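You operate a simulated robot arm through the tools that you are given. There is no shell and no other tool.

The job below is to be done with a simulated robot arm. You get a single attempt, and the scene is never put back.

TASK
Soak the burnt cream dish clean in hot water, then drain the sink.
Fine: plug in, water over the dish, tap off; the plug goes back on the ledge. Set down upright: sink plug.

The check looks at the end state, three seconds after you hand in, the way a careful person would. Anything else that was tipped, shoved, dropped, spilled or broken makes it a failure.

THE ROBOT
A 7-joint arm with a three-finger gripper, fixed in place. Base frame: the origin is on the floor under the middle of its stand, x ahead of it, y to its left, z up; the work surface is at about z = 770. Units: mm, rad, N and s.
It reaches about 1342 mm from its shoulder. Its first joint turns from -2.897 to 2.897 rad. Payload 2.69 kg.
Tool frame: the origin (TCP) lies between the finger pads and is the grasp point; the fingertips stand 30 mm ahead of it; z points along the fingers, y is the line along which they close. The gripper opens to 128 mm; its body begins 117 mm behind the TCP.
Orientation is that of the tool frame in the base frame, as a unit quaternion [x, y, z, w]. With the fingers straight down and closing along the base's y, the tool's x points along the base's -x, its y along +y and its z along -z.

THE INTERFACE
- The arm moves only by the tool play_rows. Its argument "motion" is a list of rows, each a list of 3 entries, a list of its own where there are three numbers: the turn, a rotation vector about the tool's x, y, z in rad, then the shift along the tool's x, y, z in mm, then the finger opening in mm, from 0 to 128. In form: [[[rx, ry, rz], [tx, ty, tz], fingers], ...]. A call has 1 to 20 rows; each row is the pose to reach, as a shift and turn from the pose commanded when the call began, along the tool's axes at that moment. Rows are played at 5 a second. More than 50 mm and 0.15 rad between two rows, or a gripper value outside its range, and nothing of the call is played. A pose out of reach is approached as far as the arm can. The call stops where the force on the tool passes 40 N (or 10 N more than at its start, if that is more) or the arm is blocked; 0.2 s more then pass. The fingers move at their own pace (about 127 mm/s each) and stop on an object; they squeeze with about 28 N. The grip force told is the motor's: it shows also when the fingers shut on nothing. Time passes only in rows, and 0.2 s behind the last, so rows that repeat a pose let the fingers close. It gives the time, the measured TCP pose, the force on the tool (base axes), the opening and the grip force at its end, in the units of the frame above (readings bear some noise), with the torque about the TCP (base axes, N m) and any sound that the robot's microphone picked up.
- Cameras (640 x 400 px; columns grow to the right, rows downward): "scene" is fixed at [218.8, 499.1, 1633.2]; the picture's right is [-0.02, -1.00, 0.00], its down [-0.91, 0.02, -0.41] and it looks along [0.41, -0.01, -0.91] (base axes); focal length 214 px, centre (320, 200). "wrist" rides on the gripper at [58, 54, -131] in the tool frame; the picture's right is [-0.68, 0.74, 0.00], its down [-0.62, -0.57, -0.55] and it looks along [-0.40, -0.37, 0.84] (tool axes); focal length 234 px, centre (320, 200). There is no depth. A picture from a camera that has moved, and an enlarged one, comes with that camera's place and axes in the base frame and with its lens.
- grab_frame(camera): a new picture of that camera. The clock stands still meanwhile.
- raise_lower(by): moves the trunk up (or, below 0, down) by that many mm; the arm rides with it, the base frame stays. It gives what a move gives, with no picture.
- close_up(camera, box): a new picture of the part [left, top, right, bottom] of that camera's present view, enlarged. The clock stands still meanwhile.
- sign_off(): hands the job in; it is judged then, once.

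Places have to be worked out from the pictures, the camera data and where the tool is seen. Open the gripper and draw the arm clear of the work before you hand the job in, unless the task says otherwise.

The tools are called after "Emit:" by a JSON object that holds its "op" and its "data". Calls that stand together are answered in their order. play_rows: Moves the arm, as the interface text tells. Its arguments: {"type":"object","properties":{"motion":{"type":"array","items":{"type":"array"}}},"required":["motion"]} The other tools are called the same way: raise_lower (by) moves the trunk up or down; grab_frame (camera) takes a picture; close_up (camera, box) takes an enlarged picture of a part of a camera's view; sign_off () hands the job in.

At the start:

```text
t: 0.0
tool_pos: [465.4, 520.1, 1433.6]
orientation: [0.0, 1.0, 0.0, -0.001]
ft_force: [-0.5, 0.4, 0.5]
wrist_torque: [-0.03, 0.0, 0.01]
finger_gap: 127.9
gripper_force: 0.0
trunk travel left (down, up): [-175.0, 175.0]
```

scene: 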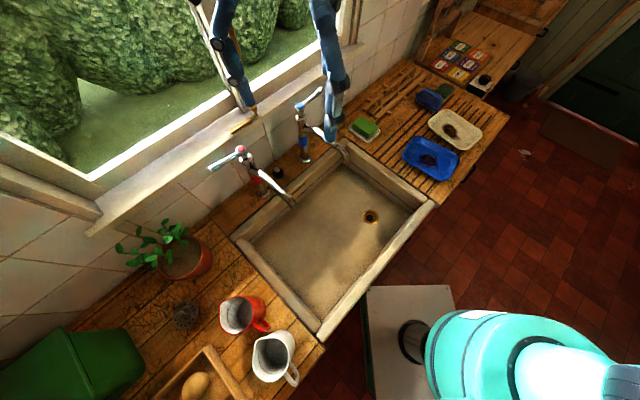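
wrist: 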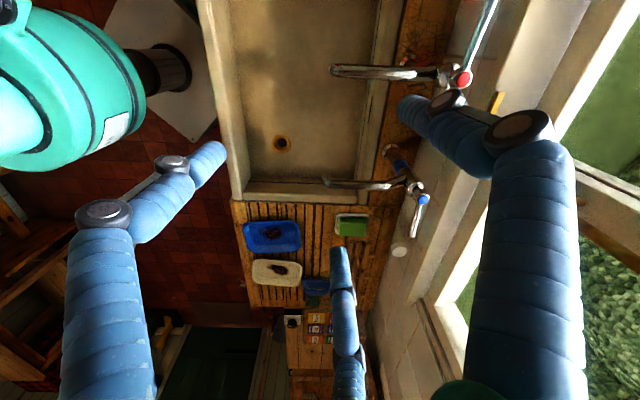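

I see a sink, two taps (red = hot, blue = cold), and two dishes with burnt marks on the drainboard at right. I'll look closer at the parts before moving anything.

Emit:
{"op": "close_up", "data": {"camera": "scene", "box": [320, 40, 520, 220]}}

Emit:
{"op": "close_up", "data": {"camera": "scene", "box": [190, 80, 390, 220]}}

Emit:
{"op": "close_up", "data": {"camera": "scene", "box": [220, 130, 460, 340]}}

Emit:
{"op": "close_up", "data": {"camera": "scene", "box": [100, 200, 340, 400]}}

Emit:
{"op": "close_up", "data": {"camera": "wrist", "box": [200, 0, 520, 200]}}

Emit:
{"op": "close_up", "data": {"camera": "wrist", "box": [220, 180, 440, 360]}}

```text
2.22 times, centred on (420, 130) of scene
camera zoom: at [218.8, 499.1, 1633.2], right [-0.02, -1.0, 0.0], down [-0.91, 0.02, -0.41], along [0.41, -0.01, -0.91], focal length 477 px, centre (98, 356)
```

zoom: 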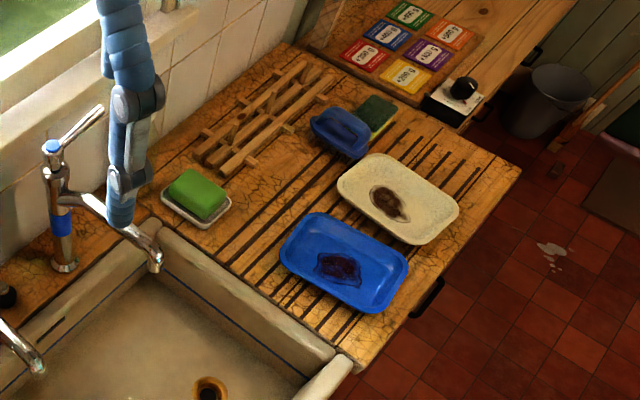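

```text
2.86 times, centred on (290, 150) of scene
camera zoom: at [218.8, 499.1, 1633.2], right [-0.02, -1.0, 0.0], down [-0.91, 0.02, -0.41], along [0.41, -0.01, -0.91], focal length 613 px, centre (406, 343)
```

zoom: 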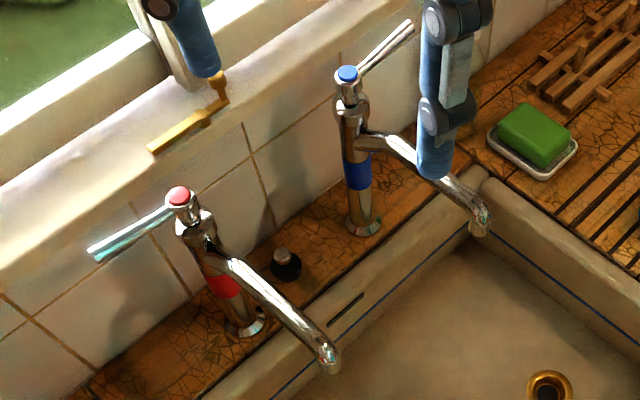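

```text
1.90 times, centred on (340, 235) of scene
camera zoom: at [218.8, 499.1, 1633.2], right [-0.02, -1.0, 0.0], down [-0.91, 0.02, -0.41], along [0.41, -0.01, -0.91], focal length 408 px, centre (282, 133)
```

zoom: 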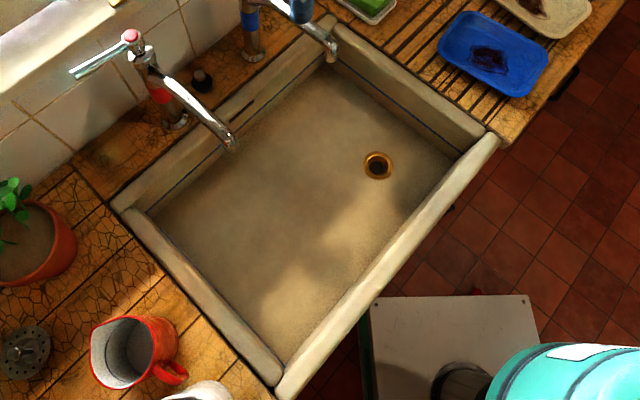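

```text
2.00 times, centred on (220, 300) of scene
camera zoom: at [218.8, 499.1, 1633.2], right [-0.02, -1.0, 0.0], down [-0.91, 0.02, -0.41], along [0.41, -0.01, -0.91], focal length 429 px, centre (520, 0)
```

zoom: 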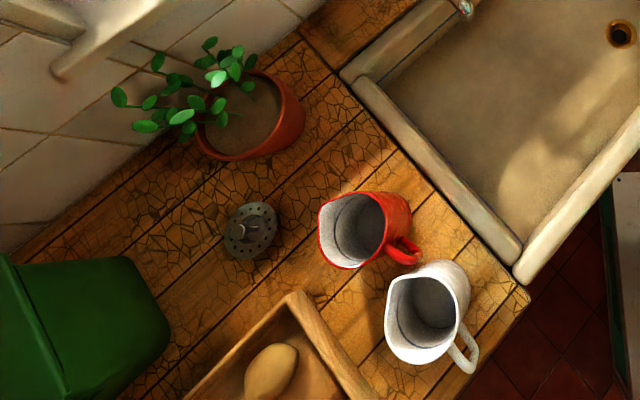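

```text
2.00 times, centred on (360, 100) of wrist
camera zoom: at [406.6, 574.0, 1563.1], right [0.68, 0.74, 0.0], down [0.62, -0.57, 0.55], along [0.4, -0.37, -0.84], focal length 468 px, centre (240, 400)
```

zoom: 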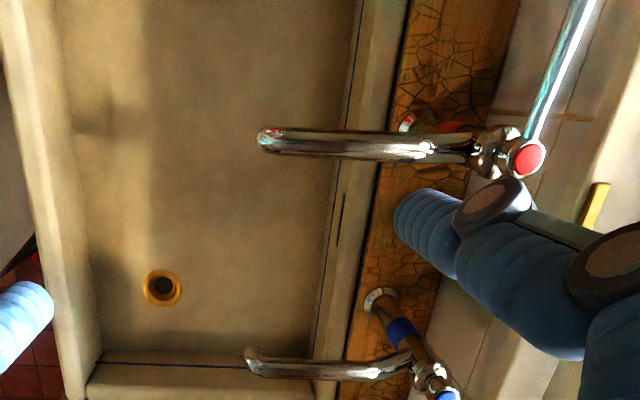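

```text
2.22 times, centred on (330, 270) of wrist
camera zoom: at [406.6, 574.0, 1563.1], right [0.68, 0.74, 0.0], down [0.62, -0.57, 0.55], along [0.4, -0.37, -0.84], focal length 520 px, centre (298, 44)
```

zoom: 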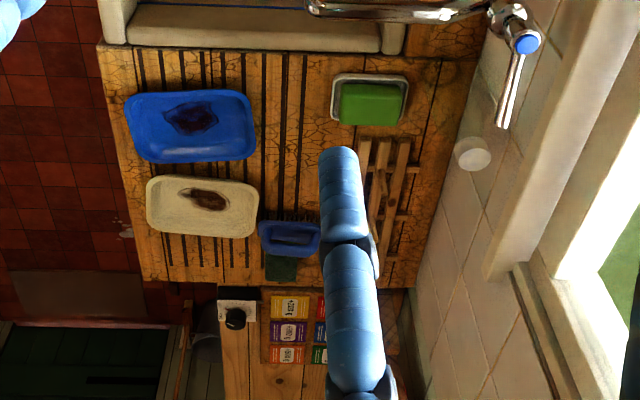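

The two views together put the sink rim near z≈900–920, its floor near 790, and the black plug between the taps at about (671, 654). I'll turn the gripper into the counter's frame (rotated about 45°) and move above the hot tap for a second viewpoint.

Emit:
{"op": "play_rows", "data": {"motion": [[[0, 0, -0.125], [-2, 22, 17], 128], [[0, 0, -0.25], [-5, 44, 34], 128], [[0, 0, -0.375], [-7, 66, 51], 128], [[0, 0, -0.5], [-10, 88, 68], 128], [[0, 0, -0.625], [-12, 110, 85], 128], [[0, 0, -0.75], [-15, 130, 103], 128], [[0, 0, -0.75], [-15, 130, 103], 128]]}}

Emit:
{"op": "grab_frame", "data": {"camera": "wrist"}}

Emit:
{"op": "grab_frame", "data": {"camera": "scene"}}

```text
t: 1.6
tool_pos: [481.4, 651.3, 1329.9]
orientation: [-0.367, 0.93, 0.0, 0.0]
ft_force: [-0.5, -0.4, 0.4]
wrist_torque: [-0.06, 0.01, -0.01]
finger_gap: 128.1
gripper_force: 0.1
trunk travel left (down, up): [-175.0, 175.0]
```

```text
taken
camera wrist: at [401.3, 649.7, 1458.6], right [-0.01, 1.0, 0.0], down [0.84, 0.01, 0.55], along [0.55, 0.0, -0.84], focal length 234 px, centre (320, 200)
```

wrist: 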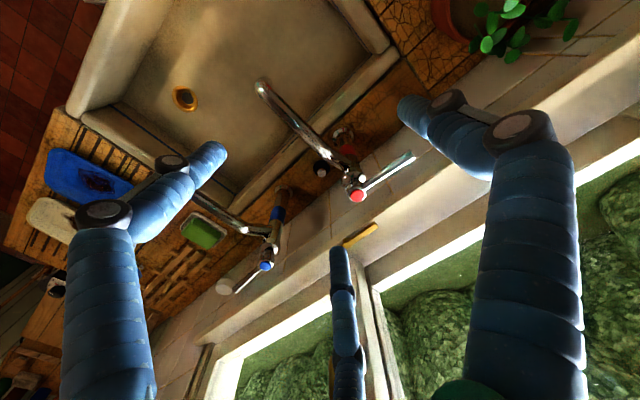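

```text
taken
```

scene: 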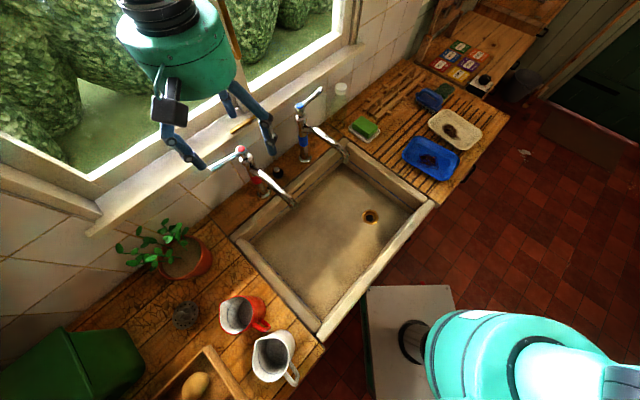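

The new view confirms the hot tap's red cap at about (588, 705, 1160). I'll enlarge the tap/plug area and the dish area to refine positions.

Emit:
{"op": "close_up", "data": {"camera": "wrist", "box": [230, 70, 430, 220]}}

Emit:
{"op": "close_up", "data": {"camera": "wrist", "box": [20, 60, 280, 260]}}

Emit:
{"op": "close_up", "data": {"camera": "scene", "box": [200, 130, 320, 220]}}

Emit:
{"op": "close_up", "data": {"camera": "scene", "box": [390, 80, 500, 190]}}

```text
2.67 times, centred on (330, 145) of wrist
camera zoom: at [401.3, 649.7, 1458.6], right [-0.01, 1.0, 0.0], down [0.84, 0.01, 0.55], along [0.55, 0.0, -0.84], focal length 624 px, centre (293, 347)
```

zoom: 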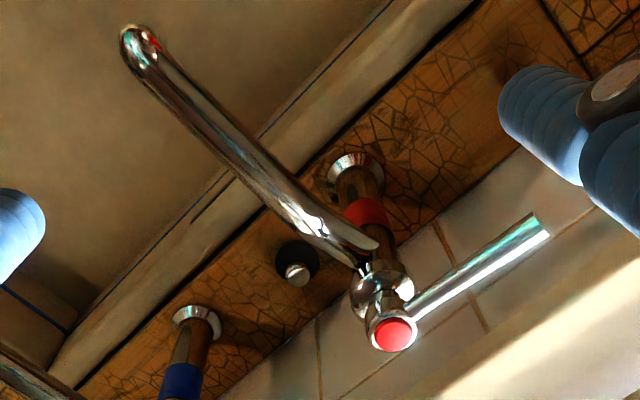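

```text
2.00 times, centred on (150, 160) of wrist
camera zoom: at [401.3, 649.7, 1458.6], right [-0.01, 1.0, 0.0], down [0.84, 0.01, 0.55], along [0.55, 0.0, -0.84], focal length 468 px, centre (660, 280)
```

zoom: 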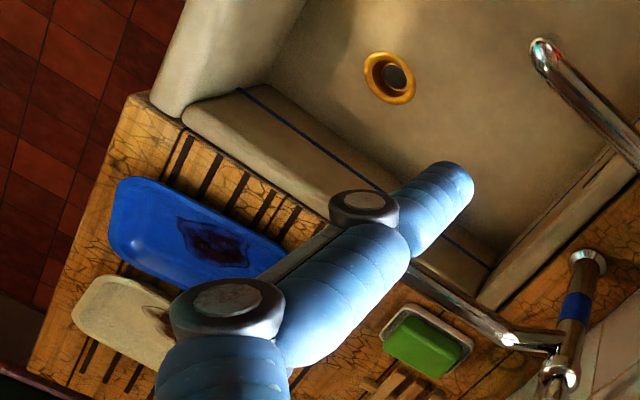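

```text
4.44 times, centred on (260, 175) of scene
camera zoom: at [218.8, 499.1, 1633.2], right [-0.02, -1.0, 0.0], down [-0.91, 0.02, -0.41], along [0.41, -0.01, -0.91], focal length 953 px, centre (587, 311)
```

zoom: 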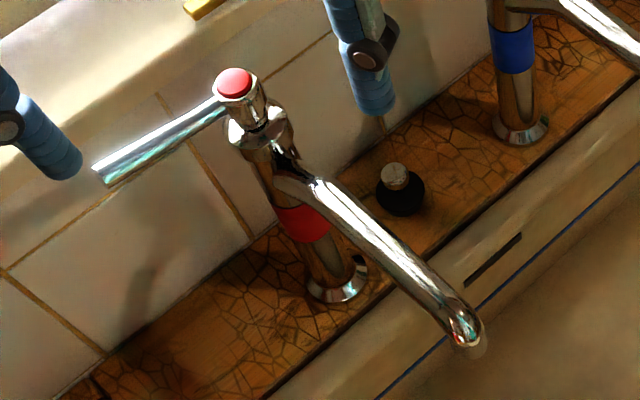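

```text
3.64 times, centred on (445, 135) of scene
camera zoom: at [218.8, 499.1, 1633.2], right [-0.02, -1.0, 0.0], down [-0.91, 0.02, -0.41], along [0.41, -0.01, -0.91], focal length 780 px, centre (-134, 436)
```

zoom: 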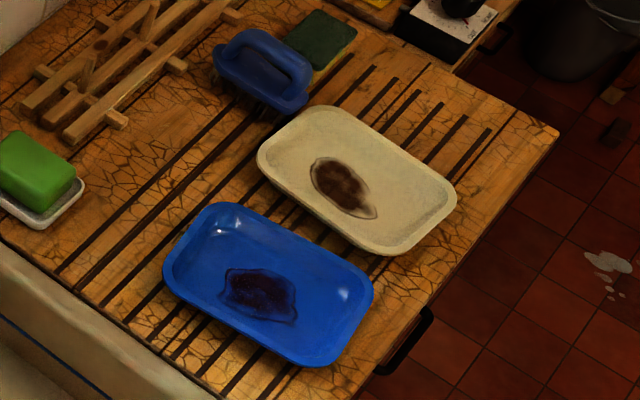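

The plug's knob top triangulates to about (662, 653, 939), the drain to (523, 280, 773), and the hot lever runs from (588, 705, 1160) out to (516, 766, 1178). Before touching anything I'll close the fingers in the air to see how the three of them meet.

Emit:
{"op": "play_rows", "data": {"motion": [[[0, 0, 0], [0, 0, 0], 60], [[0, 0, 0], [0, 0, 0], 60], [[0, 0, 0], [0, 0, 0], 60], [[0, 0, 0], [0, 0, 0], 60]]}}

Emit:
{"op": "grab_frame", "data": {"camera": "wrist"}}

Emit:
{"op": "play_rows", "data": {"motion": [[[0, 0, 0], [0, 0, 0], 0], [[0, 0, 0], [0, 0, 0], 0], [[0, 0, 0], [0, 0, 0], 0], [[0, 0, 0], [0, 0, 0], 0]]}}

Emit:
{"op": "grab_frame", "data": {"camera": "wrist"}}

Emit:
{"op": "close_up", "data": {"camera": "scene", "box": [110, 0, 330, 200]}}

```text
t: 2.6
tool_pos: [480.8, 649.9, 1329.2]
orientation: [-0.367, 0.93, 0.0, 0.0]
ft_force: [0.3, -0.2, 0.3]
wrist_torque: [-0.01, 0.02, -0.01]
finger_gap: 60.0
gripper_force: 0.0
trunk travel left (down, up): [-175.0, 175.0]
```

```text
taken
camera wrist: at [401.1, 649.2, 1458.9], right [-0.01, 1.0, 0.0], down [0.84, 0.01, 0.55], along [0.55, 0.0, -0.84], focal length 234 px, centre (320, 200)
```

wrist: 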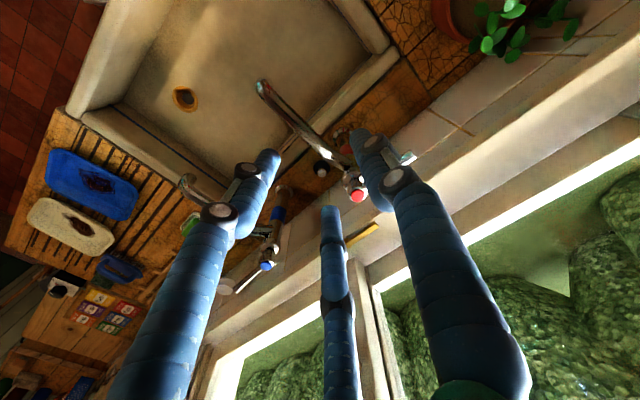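

```text
t: 3.6
tool_pos: [481.2, 648.9, 1329.5]
orientation: [-0.368, 0.93, 0.0, 0.0]
ft_force: [0.2, 0.5, -0.5]
wrist_torque: [-0.01, -0.02, 0.03]
finger_gap: 2.1
gripper_force: 28.6
trunk travel left (down, up): [-175.0, 175.0]
```

```text
taken
camera wrist: at [401.1, 649.2, 1459.0], right [-0.01, 1.0, 0.0], down [0.84, 0.01, 0.55], along [0.55, 0.0, -0.84], focal length 234 px, centre (320, 200)
```

wrist: 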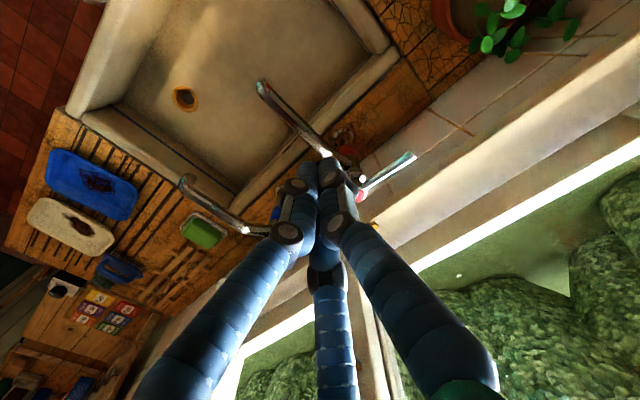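

```text
2.00 times, centred on (220, 100) of scene
camera zoom: at [218.8, 499.1, 1633.2], right [-0.02, -1.0, 0.0], down [-0.91, 0.02, -0.41], along [0.41, -0.01, -0.91], focal length 429 px, centre (520, 400)
```

zoom: 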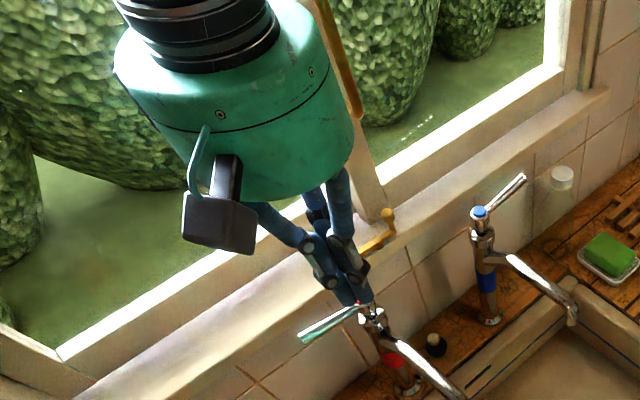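

Fully closed, the three fingers converge at the TCP, so this is a centring gripper. I'll back away toward the room and turn so the camera faces the wall, to check the clearance under the window sill around the plug and lever.

Emit:
{"op": "play_rows", "data": {"motion": [[[0, 0, -0.127], [27, -9, 5], 20], [[0, 0, -0.254], [54, -18, 10], 20], [[0, 0, -0.381], [81, -27, 15], 20], [[0, 0, -0.508], [108, -36, 20], 20], [[0, 0, -0.635], [135, -45, 25], 20], [[0, 0, -0.76], [161, -54, 30], 20], [[0, 0, -0.76], [161, -54, 30], 20]]}}

Emit:
{"op": "grab_frame", "data": {"camera": "wrist"}}

```text
t: 5.2
tool_pos: [399.4, 498.0, 1301.9]
orientation: [-0.686, 0.727, 0.0, 0.0]
ft_force: [-0.1, 0.0, 0.2]
wrist_torque: [0.04, -0.01, -0.02]
finger_gap: 20.2
gripper_force: 0.0
trunk travel left (down, up): [-175.0, 175.0]
```

```text
taken
camera wrist: at [342.8, 443.1, 1431.0], right [-0.69, 0.72, 0.0], down [0.6, 0.58, 0.55], along [0.39, 0.38, -0.84], focal length 234 px, centre (320, 200)
```

wrist: 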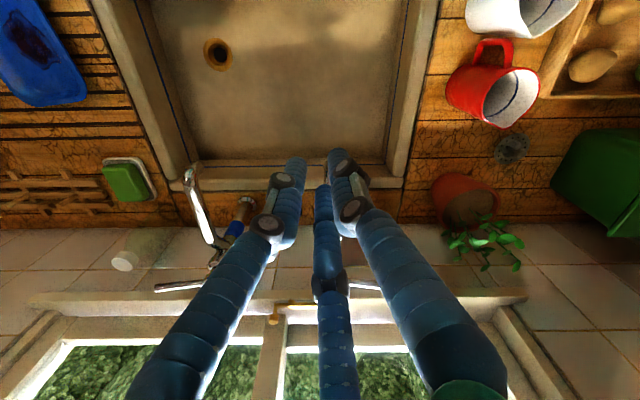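

The counter is aligned with this view, and the sill overhangs the ledge behind the taps. I'll tilt the tool toward the wall with the fingers open, from a point further back, to measure the sill and the gap around the plug.

Emit:
{"op": "play_rows", "data": {"motion": [[[0.085, -0.085, 0], [17, -3, 20], 60], [[0.17, -0.17, 0], [35, -6, 41], 128], [[0.254, -0.254, 0], [52, -10, 61], 128], [[0.339, -0.339, 0], [70, -13, 82], 128], [[0.424, -0.424, 0], [87, -16, 102], 128], [[0.424, -0.424, 0], [87, -16, 102], 128]]}}

Emit:
{"op": "grab_frame", "data": {"camera": "wrist"}}

Emit:
{"op": "close_up", "data": {"camera": "wrist", "box": [180, 60, 480, 260]}}

Emit:
{"op": "grab_frame", "data": {"camera": "scene"}}

```text
t: 6.6
tool_pos: [410.1, 411.0, 1200.2]
orientation: [-0.654, 0.696, -0.009, 0.296]
ft_force: [-0.1, -1.2, 0.3]
wrist_torque: [0.03, 0.02, 0.03]
finger_gap: 128.0
gripper_force: 0.0
trunk travel left (down, up): [-175.0, 175.0]
```

```text
taken
camera wrist: at [306.9, 317.0, 1261.4], right [-0.69, 0.72, -0.02], down [0.26, 0.28, 0.92], along [0.68, 0.63, -0.38], focal length 234 px, centre (320, 200)
```

wrist: 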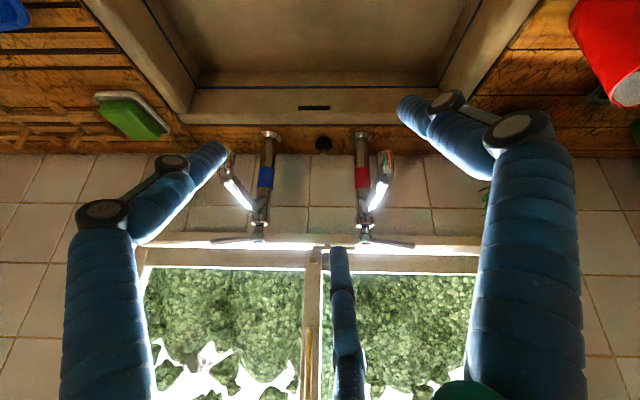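

```text
2.00 times, centred on (330, 160) of wrist
camera zoom: at [306.9, 317.0, 1261.4], right [-0.69, 0.72, -0.02], down [0.26, 0.28, 0.92], along [0.68, 0.63, -0.38], focal length 468 px, centre (300, 280)
```

zoom: 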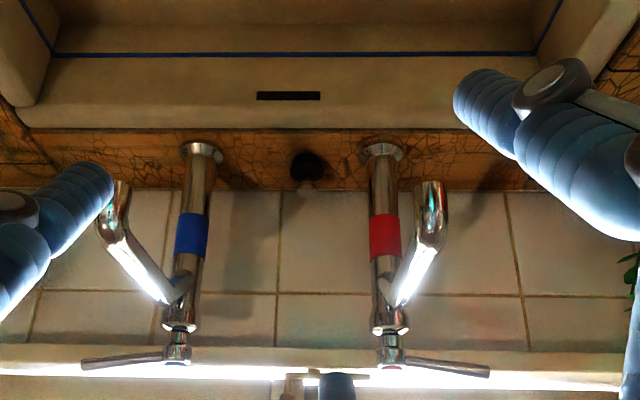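

```text
taken
```

scene: 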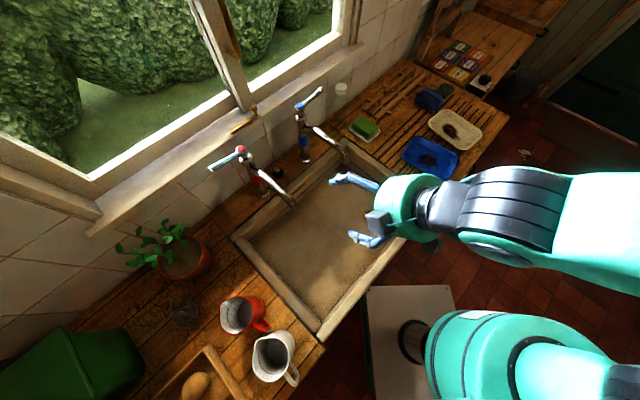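

The taps, plug and sill are now all visible with the arm out of the scene camera's way. I'll enlarge the scene around the plug and sill to triangulate the sill edge.

Emit:
{"op": "close_up", "data": {"camera": "scene", "box": [170, 90, 330, 210]}}

Emit:
{"op": "close_up", "data": {"camera": "wrist", "box": [280, 110, 440, 260]}}

```text
3.33 times, centred on (250, 150) of scene
camera zoom: at [218.8, 499.1, 1633.2], right [-0.02, -1.0, 0.0], down [-0.91, 0.02, -0.41], along [0.41, -0.01, -0.91], focal length 715 px, centre (553, 367)
```

zoom: 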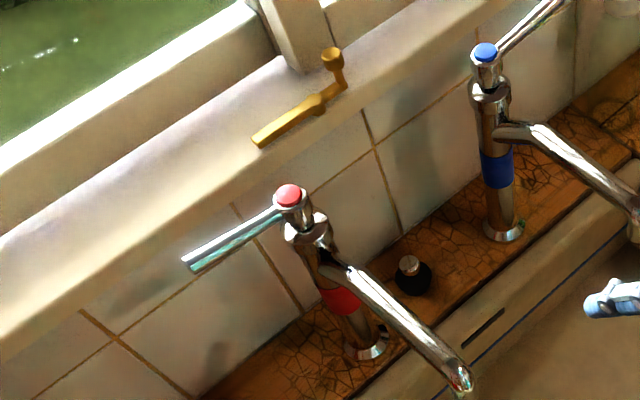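

```text
2.67 times, centred on (360, 185) of wrist
camera zoom: at [306.9, 317.0, 1261.4], right [-0.69, 0.72, -0.02], down [0.26, 0.28, 0.92], along [0.68, 0.63, -0.38], focal length 624 px, centre (213, 240)
```

zoom: 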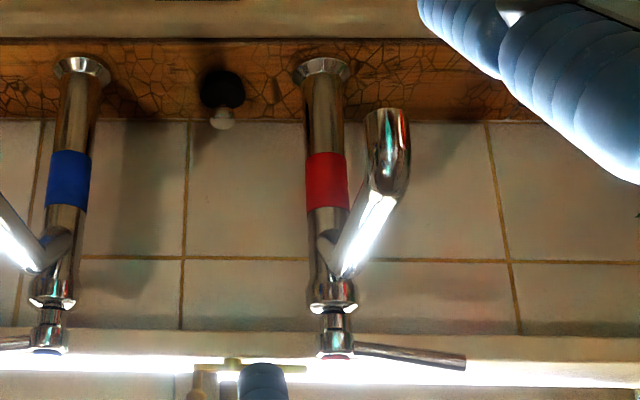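

Consistent triangulation: knob top at (662, 653, 941), sill front edge only ~44 mm behind it at z≈1130–1150, hot tap ~90 mm to its left. So I'll pick the plug with the tool leaning toward the room; first going in between the spouts to a pre-grasp about 150 mm back from the knob, fingers at 50 mm.

Emit:
{"op": "play_rows", "data": {"motion": [[[-0.042, 0.014, 0.006], [-16, -18, 31], 80], [[-0.084, 0.028, 0.012], [-32, -36, 62], 50], [[-0.125, 0.042, 0.018], [-47, -54, 93], 50], [[-0.167, 0.057, 0.024], [-63, -73, 123], 50], [[-0.209, 0.071, 0.03], [-79, -91, 154], 50], [[-0.25, 0.085, 0.035], [-95, -109, 185], 50], [[-0.292, 0.099, 0.041], [-110, -127, 216], 50], [[-0.334, 0.113, 0.047], [-126, -145, 247], 50], [[-0.334, 0.113, 0.047], [-126, -145, 247], 50]]}}

Emit:
{"op": "grab_frame", "data": {"camera": "wrist"}}

Emit:
{"op": "grab_frame", "data": {"camera": "scene"}}

```text
t: 8.6
tool_pos: [643.4, 600.8, 1104.2]
orientation: [-0.676, 0.719, 0.077, 0.142]
ft_force: [0.8, 0.3, -0.3]
wrist_torque: [0.02, 0.06, -0.02]
finger_gap: 50.1
gripper_force: 0.1
trunk travel left (down, up): [-175.0, 175.0]
```

```text
taken
camera wrist: at [574.2, 510.3, 1204.8], right [-0.7, 0.7, 0.15], down [0.53, 0.38, 0.76], along [0.47, 0.61, -0.64], focal length 234 px, centre (320, 200)
```

wrist: 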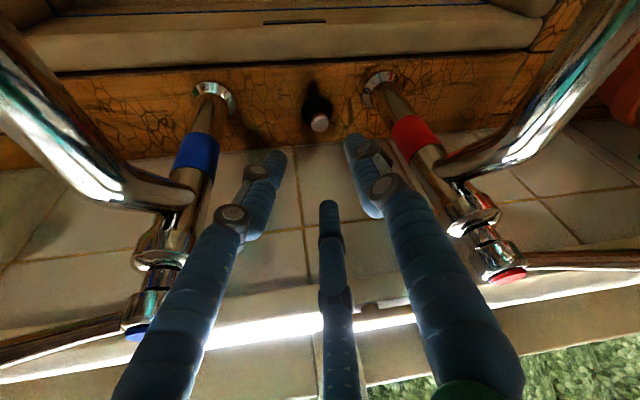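

```text
taken
```

scene: 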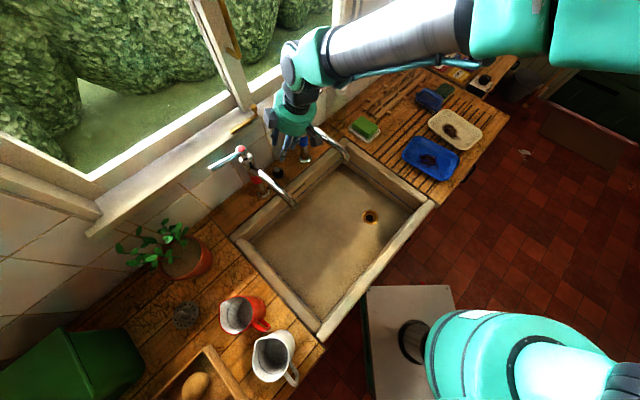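

The new view projects the knob right where expected (661, 653, 941), and the body clears both taps. I'll advance along the tool axis most of the way and check again.

Emit:
{"op": "play_rows", "data": {"motion": [[[0, 0, 0], [0.5, 0, 30], 50], [[0, 0, 0], [1, 0, 60], 50], [[0, 0, 0], [2, 0, 90], 50], [[0, 0, 0], [2.5, 0, 118], 50], [[0, 0, 0], [2.5, 0, 118], 50]]}}

Emit:
{"op": "grab_frame", "data": {"camera": "wrist"}}

Emit:
{"op": "close_up", "data": {"camera": "scene", "box": [200, 100, 340, 200]}}

```text
t: 9.8
tool_pos: [654.8, 635.0, 991.5]
orientation: [-0.677, 0.718, 0.077, 0.142]
ft_force: [-0.2, 0.0, 0.0]
wrist_torque: [-0.01, 0.01, -0.02]
finger_gap: 50.3
gripper_force: 0.1
trunk travel left (down, up): [-175.0, 175.0]
```

```text
taken
camera wrist: at [585.6, 543.1, 1091.5], right [-0.7, 0.7, 0.15], down [0.53, 0.38, 0.76], along [0.47, 0.61, -0.64], focal length 234 px, centre (320, 200)
```

wrist: 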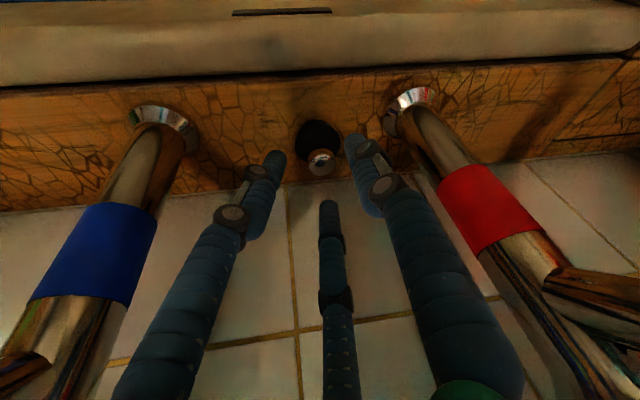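

```text
4.00 times, centred on (270, 150) of scene
camera zoom: at [218.8, 499.1, 1633.2], right [-0.02, -1.0, 0.0], down [-0.91, 0.02, -0.41], along [0.41, -0.01, -0.91], focal length 858 px, centre (520, 400)
```

zoom: 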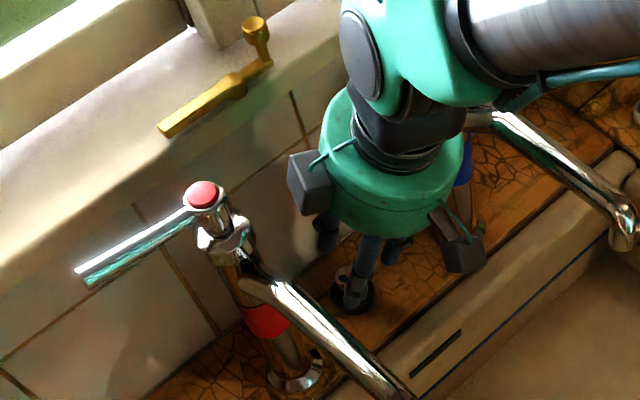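

The knob sits centred between the fingers, within about 2–3 mm of the tool axis. I'll go the last ~36 mm with the fingers still open, watching force.

Emit:
{"op": "play_rows", "data": {"motion": [[[0, 0, 0], [1, 0, 12], 50], [[0, 0, 0], [2, 0, 22], 50], [[0, 0, 0], [2, 0, 30], 50], [[0, 0, 0], [2, 0, 36], 50], [[0, 0, 0], [2, 0, 36], 50]]}}

Emit:
{"op": "grab_frame", "data": {"camera": "wrist"}}

Emit:
{"op": "close_up", "data": {"camera": "scene", "box": [220, 110, 330, 200]}}

```text
t: 11.0
tool_pos: [656.7, 643.9, 956.9]
orientation: [-0.677, 0.718, 0.077, 0.143]
ft_force: [0.1, 0.0, -0.3]
wrist_torque: [0.01, 0.02, -0.01]
finger_gap: 50.1
gripper_force: 0.0
trunk travel left (down, up): [-175.0, 175.0]
```

```text
taken
camera wrist: at [587.7, 551.6, 1055.8], right [-0.7, 0.7, 0.15], down [0.53, 0.38, 0.76], along [0.47, 0.61, -0.64], focal length 234 px, centre (320, 200)
```

wrist: 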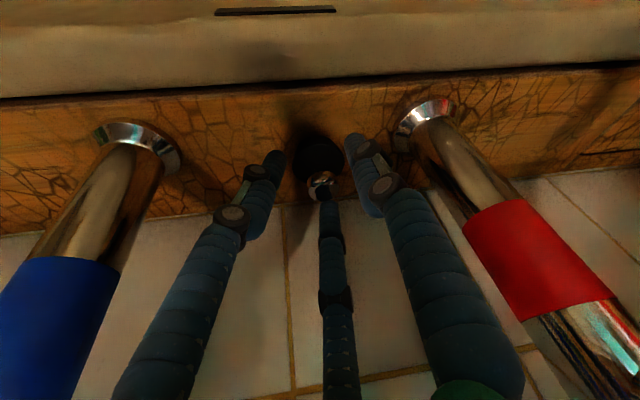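

```text
4.44 times, centred on (275, 155) of scene
camera zoom: at [218.8, 499.1, 1633.2], right [-0.02, -1.0, 0.0], down [-0.91, 0.02, -0.41], along [0.41, -0.01, -0.91], focal length 953 px, centre (520, 400)
```

zoom: 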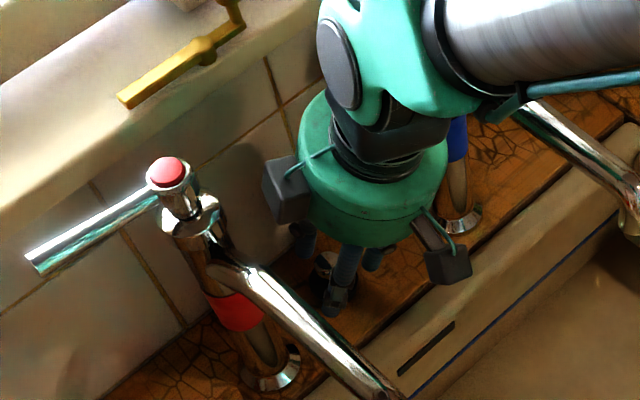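

The knob is about 1 mm off the tool axis and its top is ~18 mm ahead of the TCP, so the pads overlap it. I'll go 4 mm deeper and close.

Emit:
{"op": "play_rows", "data": {"motion": [[[0, 0, 0], [-1, -1, 4], 50], [[0, 0, 0], [-1, -1, 4], 30], [[0, 0, 0], [-1, -1, 4], 20], [[0, 0, 0], [-1, -1, 4], 10], [[0, 0, 0], [-1, -1, 4], 5], [[0, 0, 0], [-1, -1, 4], 5]]}}

Emit:
{"op": "grab_frame", "data": {"camera": "wrist"}}

```text
t: 12.4
tool_pos: [659.4, 644.2, 952.9]
orientation: [-0.676, 0.719, 0.077, 0.143]
ft_force: [0.8, 1.7, 4.4]
wrist_torque: [0.06, -0.04, 0.06]
finger_gap: 21.8
gripper_force: 27.6
trunk travel left (down, up): [-175.0, 175.0]
```

```text
taken
camera wrist: at [589.5, 553.3, 1052.7], right [-0.7, 0.7, 0.15], down [0.53, 0.38, 0.76], along [0.47, 0.61, -0.64], focal length 234 px, centre (320, 200)
```

wrist: 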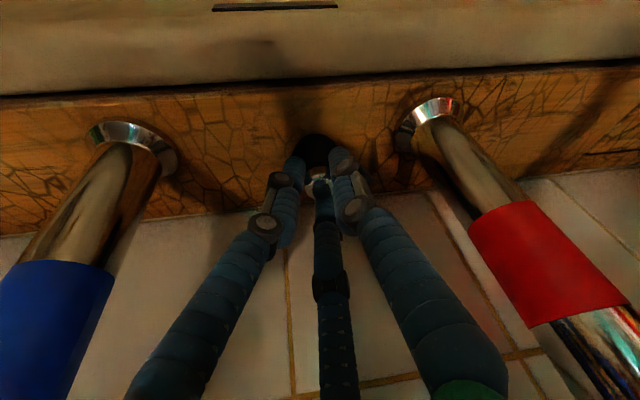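

The fingers stopped on the knob at 21.8 mm with full grip. TCP here is (659.4, 644.2, 952.9), which I'll reuse to put the plug back. I'll lift back along the tool axis.

Emit:
{"op": "play_rows", "data": {"motion": [[[0, 0, 0], [0, 0, -10], 5], [[0, 0, 0], [0, 0, -30], 5], [[0, 0, 0], [0, 0, -60], 5], [[0, 0, 0], [0, 0, -95], 5], [[0, 0, 0], [0, 0, -130], 5], [[0, 0, 0], [0, 0, -165], 5], [[0, 0, 0], [0, 0, -165], 5]]}}

Emit:
{"op": "grab_frame", "data": {"camera": "wrist"}}

Emit:
{"op": "close_up", "data": {"camera": "scene", "box": [200, 60, 360, 200]}}

```text
t: 14.0
tool_pos: [643.0, 595.6, 1109.4]
orientation: [-0.676, 0.719, 0.076, 0.143]
ft_force: [-0.6, -0.4, -0.8]
wrist_torque: [0.0, -0.04, 0.01]
finger_gap: 21.6
gripper_force: 27.7
trunk travel left (down, up): [-175.0, 175.0]
```

```text
taken
camera wrist: at [573.4, 504.2, 1210.1], right [-0.7, 0.7, 0.15], down [0.53, 0.38, 0.76], along [0.47, 0.61, -0.64], focal length 234 px, centre (320, 200)
```

wrist: 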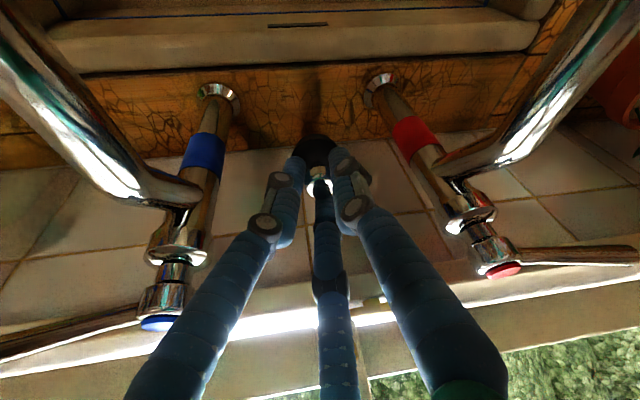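

```text
2.86 times, centred on (280, 130) of scene
camera zoom: at [218.8, 499.1, 1633.2], right [-0.02, -1.0, 0.0], down [-0.91, 0.02, -0.41], along [0.41, -0.01, -0.91], focal length 613 px, centre (434, 400)
```

zoom: 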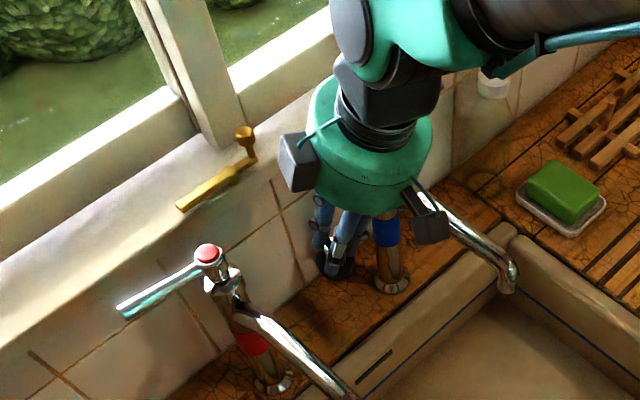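

The plug is held and hanging straight. I'll back out between the spouts into the middle of the sink area at z≈1170.

Emit:
{"op": "play_rows", "data": {"motion": [[[0, 0, 0], [23, 30, -19], 5], [[0, 0, 0], [45, 60, -38], 5], [[0, 0, 0], [68, 89, -57], 5], [[0, 0, 0], [91, 119, -77], 5], [[0, 0, 0], [114, 149, -96], 5], [[0, 0, 0], [136, 179, -115], 5], [[0, 0, 0], [159, 209, -134], 5], [[0, 0, 0], [159, 209, -134], 5]]}}

Emit:
{"op": "play_rows", "data": {"motion": [[[0.04, 0.011, 0.124], [0, 0, 0], 5], [[0.081, 0.021, 0.248], [0, 0, 0], 5], [[0.121, 0.032, 0.372], [0, 0, 0], 5], [[0.161, 0.042, 0.496], [0, 0, 0], 5], [[0.202, 0.053, 0.62], [0, 0, 0], 5], [[0.242, 0.064, 0.745], [0, 0, 0], 5], [[0.282, 0.074, 0.869], [0, 0, 0], 5], [[0.323, 0.085, 0.993], [0, 0, 0], 5], [[0.363, 0.095, 1.117], [0, 0, 0], 5], [[0.403, 0.106, 1.241], [0, 0, 0], 5], [[0.444, 0.117, 1.365], [0, 0, 0], 5], [[0.484, 0.127, 1.489], [0, 0, 0], 5], [[0.484, 0.127, 1.489], [0, 0, 0], 5]]}}

Emit:
{"op": "grab_frame", "data": {"camera": "wrist"}}

Emit:
{"op": "grab_frame", "data": {"camera": "scene"}}

```text
t: 15.8
tool_pos: [411.2, 417.2, 1167.9]
orientation: [-0.677, 0.718, 0.078, 0.144]
ft_force: [-0.4, -1.1, -0.1]
wrist_torque: [0.03, -0.08, -0.01]
finger_gap: 21.7
gripper_force: 27.4
trunk travel left (down, up): [-175.0, 175.0]
```

```text
t: 18.6
tool_pos: [411.7, 419.2, 1169.0]
orientation: [0.03, 0.986, -0.045, 0.156]
ft_force: [1.2, 0.8, -1.4]
wrist_torque: [0.01, 0.02, -0.02]
finger_gap: 21.5
gripper_force: 28.2
trunk travel left (down, up): [-175.0, 175.0]
```

```text
taken
camera wrist: at [321.7, 487.7, 1268.8], right [0.7, 0.7, 0.15], down [0.38, -0.54, 0.76], along [0.61, -0.47, -0.64], focal length 234 px, centre (320, 200)
```

wrist: 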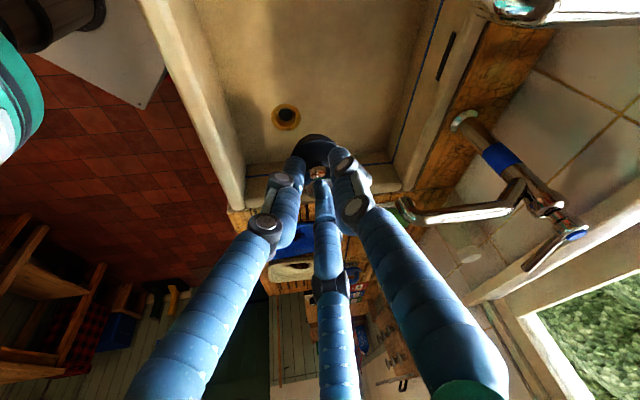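

```text
taken
```

scene: 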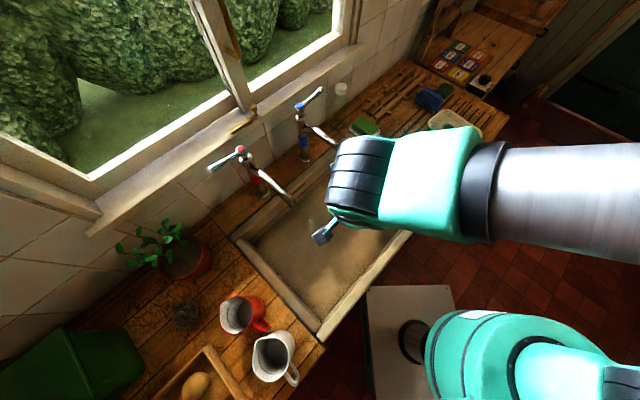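

The drain is visible left of the plug; this view puts it near (519–525, 279–287, 772). I'll move to hover about 140 mm above it and re-measure at close range.

Emit:
{"op": "play_rows", "data": {"motion": [[[0, 0, 0], [-5, -16, 35], 5], [[0, 0, 0], [-11, -32, 69], 5], [[0, 0, 0], [-16, -48, 104], 5], [[0, 0, 0], [-22, -64, 138], 5], [[0, 0, 0], [-27, -80, 173], 5], [[0, 0, 0], [-33, -96, 208], 5], [[0, 0, 0], [-38, -112, 242], 5], [[0, 0, 0], [-38, -112, 242], 5]]}}

Emit:
{"op": "grab_frame", "data": {"camera": "wrist"}}

Emit:
{"op": "close_up", "data": {"camera": "wrist", "box": [240, 80, 400, 200]}}

Emit:
{"op": "close_up", "data": {"camera": "scene", "box": [300, 130, 460, 260]}}

```text
t: 20.4
tool_pos: [513.6, 282.6, 961.7]
orientation: [0.029, 0.986, -0.044, 0.156]
ft_force: [-0.1, 0.8, 0.0]
wrist_torque: [-0.02, 0.04, -0.03]
finger_gap: 22.1
gripper_force: 28.4
trunk travel left (down, up): [-175.0, 175.0]
```

```text
taken
camera wrist: at [422.6, 350.9, 1061.1], right [0.7, 0.7, 0.15], down [0.38, -0.54, 0.76], along [0.61, -0.47, -0.64], focal length 234 px, centre (320, 200)
```

wrist: 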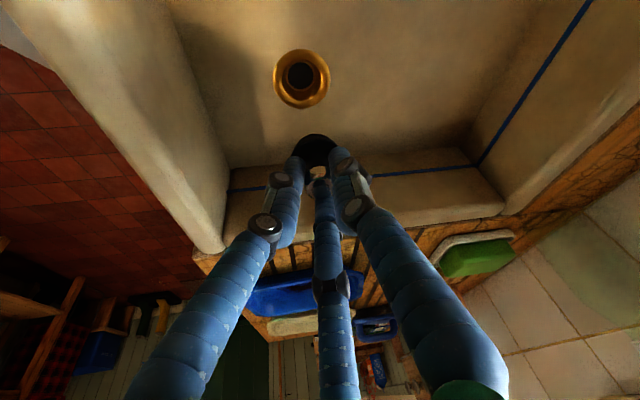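

```text
3.33 times, centred on (320, 140) of wrist
camera zoom: at [422.6, 350.9, 1061.1], right [0.7, 0.7, 0.15], down [0.38, -0.54, 0.76], along [0.61, -0.47, -0.64], focal length 781 px, centre (320, 400)
```

zoom: 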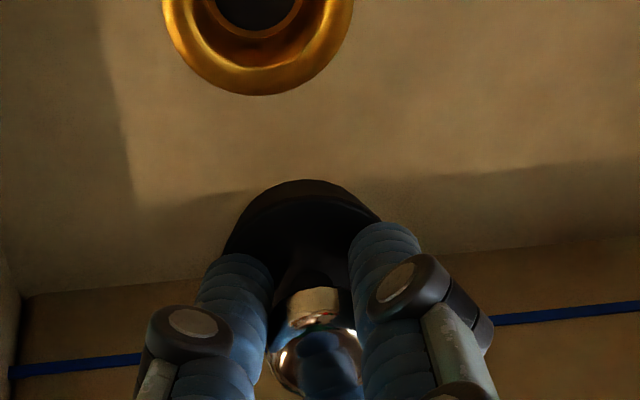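

```text
3.08 times, centred on (380, 195) of scene
camera zoom: at [218.8, 499.1, 1633.2], right [-0.02, -1.0, 0.0], down [-0.91, 0.02, -0.41], along [0.41, -0.01, -0.91], focal length 660 px, centre (135, 215)
```

zoom: 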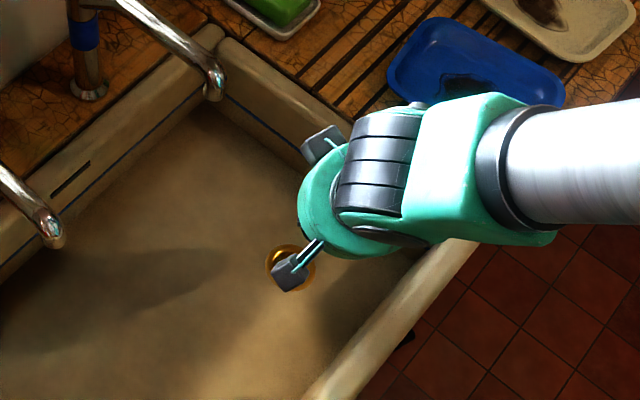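

The drain ring centre from this close view is about (522.5, 283.5, 772). I'll zoom on the held plug to confirm where its disc sits relative to the TCP.

Emit:
{"op": "close_up", "data": {"camera": "wrist", "box": [280, 120, 360, 190]}}

Emit:
{"op": "close_up", "data": {"camera": "wrist", "box": [260, 40, 340, 120]}}

```text
5.71 times, centred on (320, 155) of wrist
camera zoom: at [422.6, 350.9, 1061.1], right [0.7, 0.7, 0.15], down [0.38, -0.54, 0.76], along [0.61, -0.47, -0.64], focal length 1338 px, centre (320, 457)
```

zoom: 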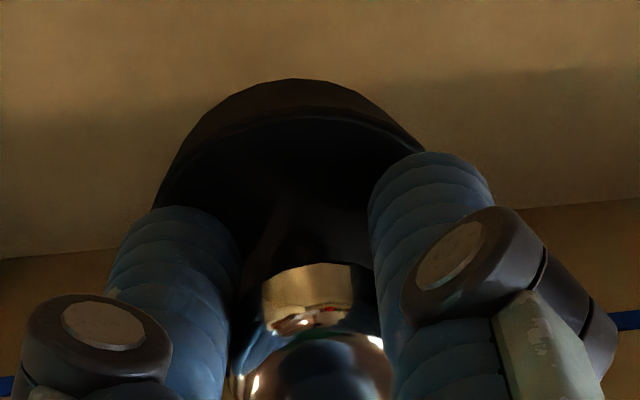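

```text
5.00 times, centred on (300, 80) of wrist
camera zoom: at [422.6, 350.9, 1061.1], right [0.7, 0.7, 0.15], down [0.38, -0.54, 0.76], along [0.61, -0.47, -0.64], focal length 1171 px, centre (420, 800)
```

zoom: 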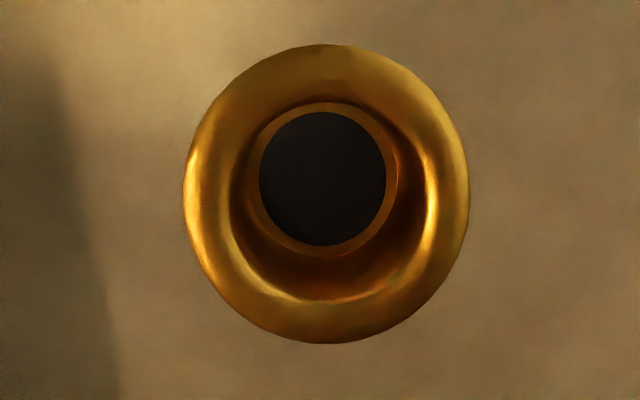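

The held plug's axis works out at about (521, 280) with its disc bottom ~53 mm below the TCP, and the drain centre at (522.5, 283.5). I'll shift by that difference while descending vertically 100 mm, then compare again.

Emit:
{"op": "play_rows", "data": {"motion": [[[0, 0, 0], [7, 3, 24], 5], [[0, 0, 0], [15, 6, 48], 5], [[0, 0, 0], [22, 9, 71], 5], [[0, 0, 0], [30, 11.7, 94.8], 5], [[0, 0, 0], [30, 11.7, 94.8], 5]]}}

Emit:
{"op": "grab_frame", "data": {"camera": "wrist"}}

Emit:
{"op": "close_up", "data": {"camera": "wrist", "box": [260, 80, 380, 180]}}

Emit:
{"op": "close_up", "data": {"camera": "scene", "box": [320, 160, 440, 250]}}

```text
t: 21.6
tool_pos: [514.8, 286.3, 859.6]
orientation: [0.03, 0.986, -0.044, 0.156]
ft_force: [0.2, 0.9, 0.0]
wrist_torque: [-0.02, -0.01, 0.01]
finger_gap: 21.9
gripper_force: 28.0
trunk travel left (down, up): [-175.0, 175.0]
```

```text
taken
camera wrist: at [423.0, 354.1, 959.9], right [0.7, 0.7, 0.15], down [0.38, -0.54, 0.76], along [0.61, -0.47, -0.64], focal length 234 px, centre (320, 200)
```

wrist: 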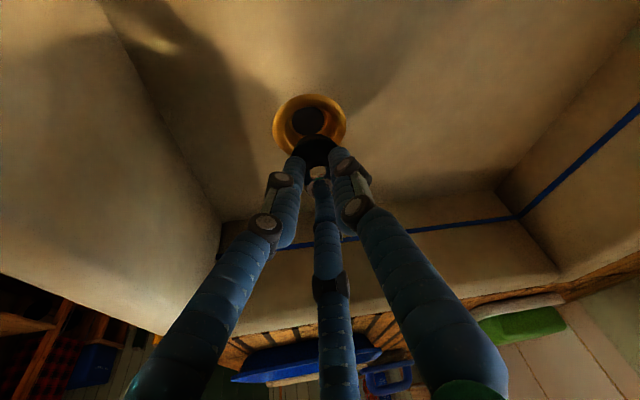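

```text
4.00 times, centred on (320, 130) of wrist
camera zoom: at [423.0, 354.1, 959.9], right [0.7, 0.7, 0.15], down [0.38, -0.54, 0.76], along [0.61, -0.47, -0.64], focal length 937 px, centre (320, 480)
```

zoom: 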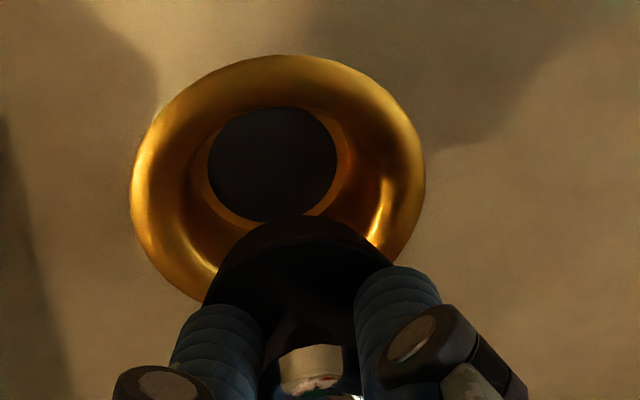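

```text
4.44 times, centred on (380, 205) of scene
camera zoom: at [218.8, 499.1, 1633.2], right [-0.02, -1.0, 0.0], down [-0.91, 0.02, -0.41], along [0.41, -0.01, -0.91], focal length 953 px, centre (53, 178)
```

zoom: 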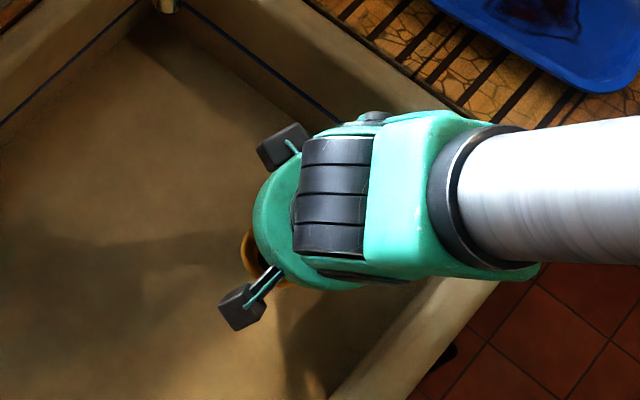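

The ring centre now reads about (520.5, 285) against the plug axis at (522.4, 283). I'll nudge by that and come down 20 mm more, to just above the ring.

Emit:
{"op": "play_rows", "data": {"motion": [[[0, 0, 0], [4, 1.8, 9], 5], [[0, 0, 0], [7.9, 3.5, 18.2], 5], [[0, 0, 0], [7.9, 3.5, 18.2], 5]]}}

Emit:
{"op": "close_up", "data": {"camera": "wrist", "box": [260, 90, 380, 190]}}

```text
t: 22.4
tool_pos: [515.0, 287.2, 838.5]
orientation: [0.03, 0.986, -0.046, 0.156]
ft_force: [-0.2, 0.2, -0.1]
wrist_torque: [-0.02, 0.01, -0.02]
finger_gap: 21.4
gripper_force: 27.8
trunk travel left (down, up): [-175.0, 175.0]
```

```text
4.00 times, centred on (320, 140) of wrist
camera zoom: at [422.7, 355.7, 939.5], right [0.7, 0.7, 0.15], down [0.38, -0.54, 0.76], along [0.61, -0.47, -0.64], focal length 937 px, centre (320, 440)
```

zoom: 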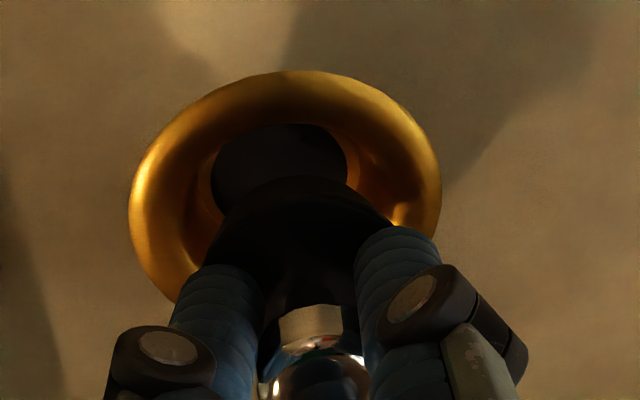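

Just above the ring, the drain centre measures (519.3, 285.5) versus the plug axis at (522.3, 284). I'll correct by (−3, +1.5) and lower in small steps, letting the force show when it seats.

Emit:
{"op": "play_rows", "data": {"motion": [[[0, 0, 0], [2.9, 1.3, -1.1], 5], [[0, 0, 0], [4.8, 1.8, 4.6], 5], [[0, 0, 0], [6.6, 2.2, 10.3], 5], [[0, 0, 0], [7.9, 2.5, 14.1], 5], [[0, 0, 0], [8.8, 2.8, 16.9], 5]]}}

Emit:
{"op": "close_up", "data": {"camera": "wrist", "box": [260, 90, 380, 190]}}

```text
t: 23.6
tool_pos: [511.5, 288.5, 822.7]
orientation: [0.03, 0.986, -0.045, 0.156]
ft_force: [-4.8, -4.3, 14.0]
wrist_torque: [-0.11, 0.4, 0.06]
finger_gap: 21.9
gripper_force: 27.7
trunk travel left (down, up): [-175.0, 175.0]
```

```text
4.00 times, centred on (320, 140) of wrist
camera zoom: at [420.0, 357.4, 922.6], right [0.7, 0.7, 0.15], down [0.38, -0.54, 0.76], along [0.61, -0.47, -0.64], focal length 937 px, centre (320, 440)
```

zoom: 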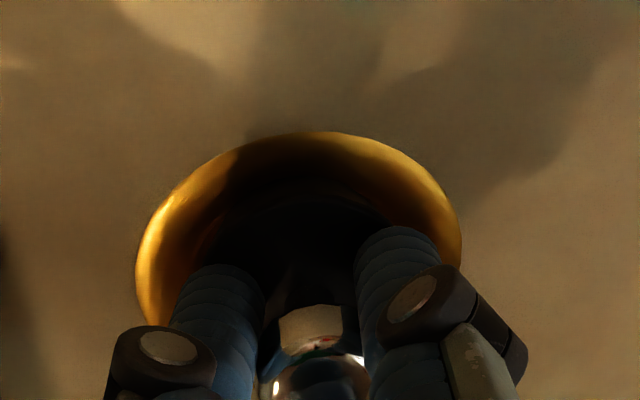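

Contact at TCP z≈823 with 14 N up and a sideways push toward −x,−y, so the plug is slightly too far +x,+y. I'll ease it (−1.5, −1.5) and press down a few more millimetres.

Emit:
{"op": "play_rows", "data": {"motion": [[[0, 0, 0], [1.4, -1.6, -0.3], 5], [[0, 0, 0], [2.0, -1.4, 1.6], 5], [[0, 0, 0], [2.6, -1.3, 3.5], 5], [[0, 0, 0], [2.6, -1.3, 3.5], 5]]}}

Emit:
{"op": "close_up", "data": {"camera": "wrist", "box": [260, 90, 380, 190]}}

```text
t: 24.6
tool_pos: [512.2, 286.9, 820.7]
orientation: [0.029, 0.986, -0.043, 0.157]
ft_force: [16.9, -2.4, 31.4]
wrist_torque: [-0.01, -0.6, -0.01]
finger_gap: 21.9
gripper_force: 28.6
trunk travel left (down, up): [-175.0, 175.0]
```

```text
4.00 times, centred on (320, 140) of wrist
camera zoom: at [419.7, 356.1, 919.8], right [0.7, 0.7, 0.15], down [0.37, -0.54, 0.76], along [0.61, -0.47, -0.64], focal length 937 px, centre (320, 440)
```

zoom: 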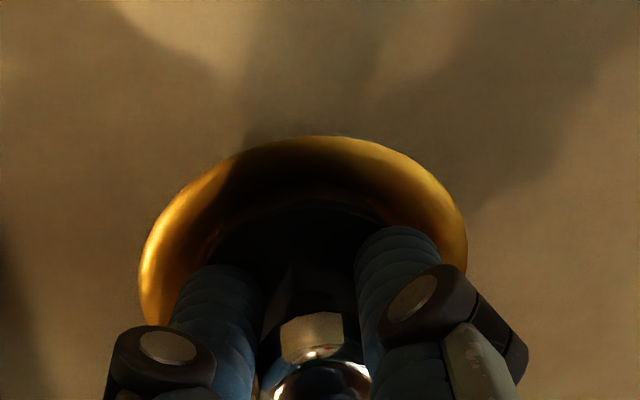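

It's going in: 31 N down with a +x sideways push now, so the hole centre is near TCP x≈512. I'll relax the sideways load and press lightly again.

Emit:
{"op": "play_rows", "data": {"motion": [[[0, 0, 0], [-0.9, 0, 0.2], 5], [[0, 0, 0], [-1.7, 0, 0.5], 5], [[0, 0, 0], [-1.4, 0.1, 1.4], 5], [[0, 0, 0], [-1.4, 0.1, 1.4], 5]]}}

Emit:
{"op": "grab_frame", "data": {"camera": "wrist"}}

```text
t: 25.6
tool_pos: [513.1, 286.0, 817.3]
orientation: [0.029, 0.986, -0.044, 0.158]
ft_force: [3.1, 2.1, 42.5]
wrist_torque: [0.21, 0.27, -0.03]
finger_gap: 21.9
gripper_force: 27.6
trunk travel left (down, up): [-175.0, 175.0]
```

```text
taken
camera wrist: at [419.6, 355.5, 918.5], right [0.7, 0.7, 0.15], down [0.38, -0.54, 0.76], along [0.61, -0.47, -0.64], focal length 234 px, centre (320, 200)
```

wrist: 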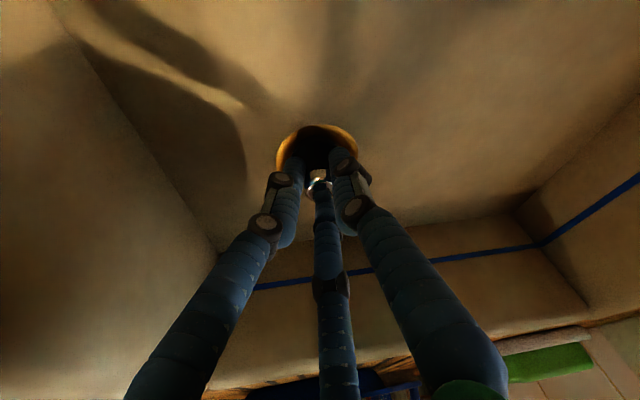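

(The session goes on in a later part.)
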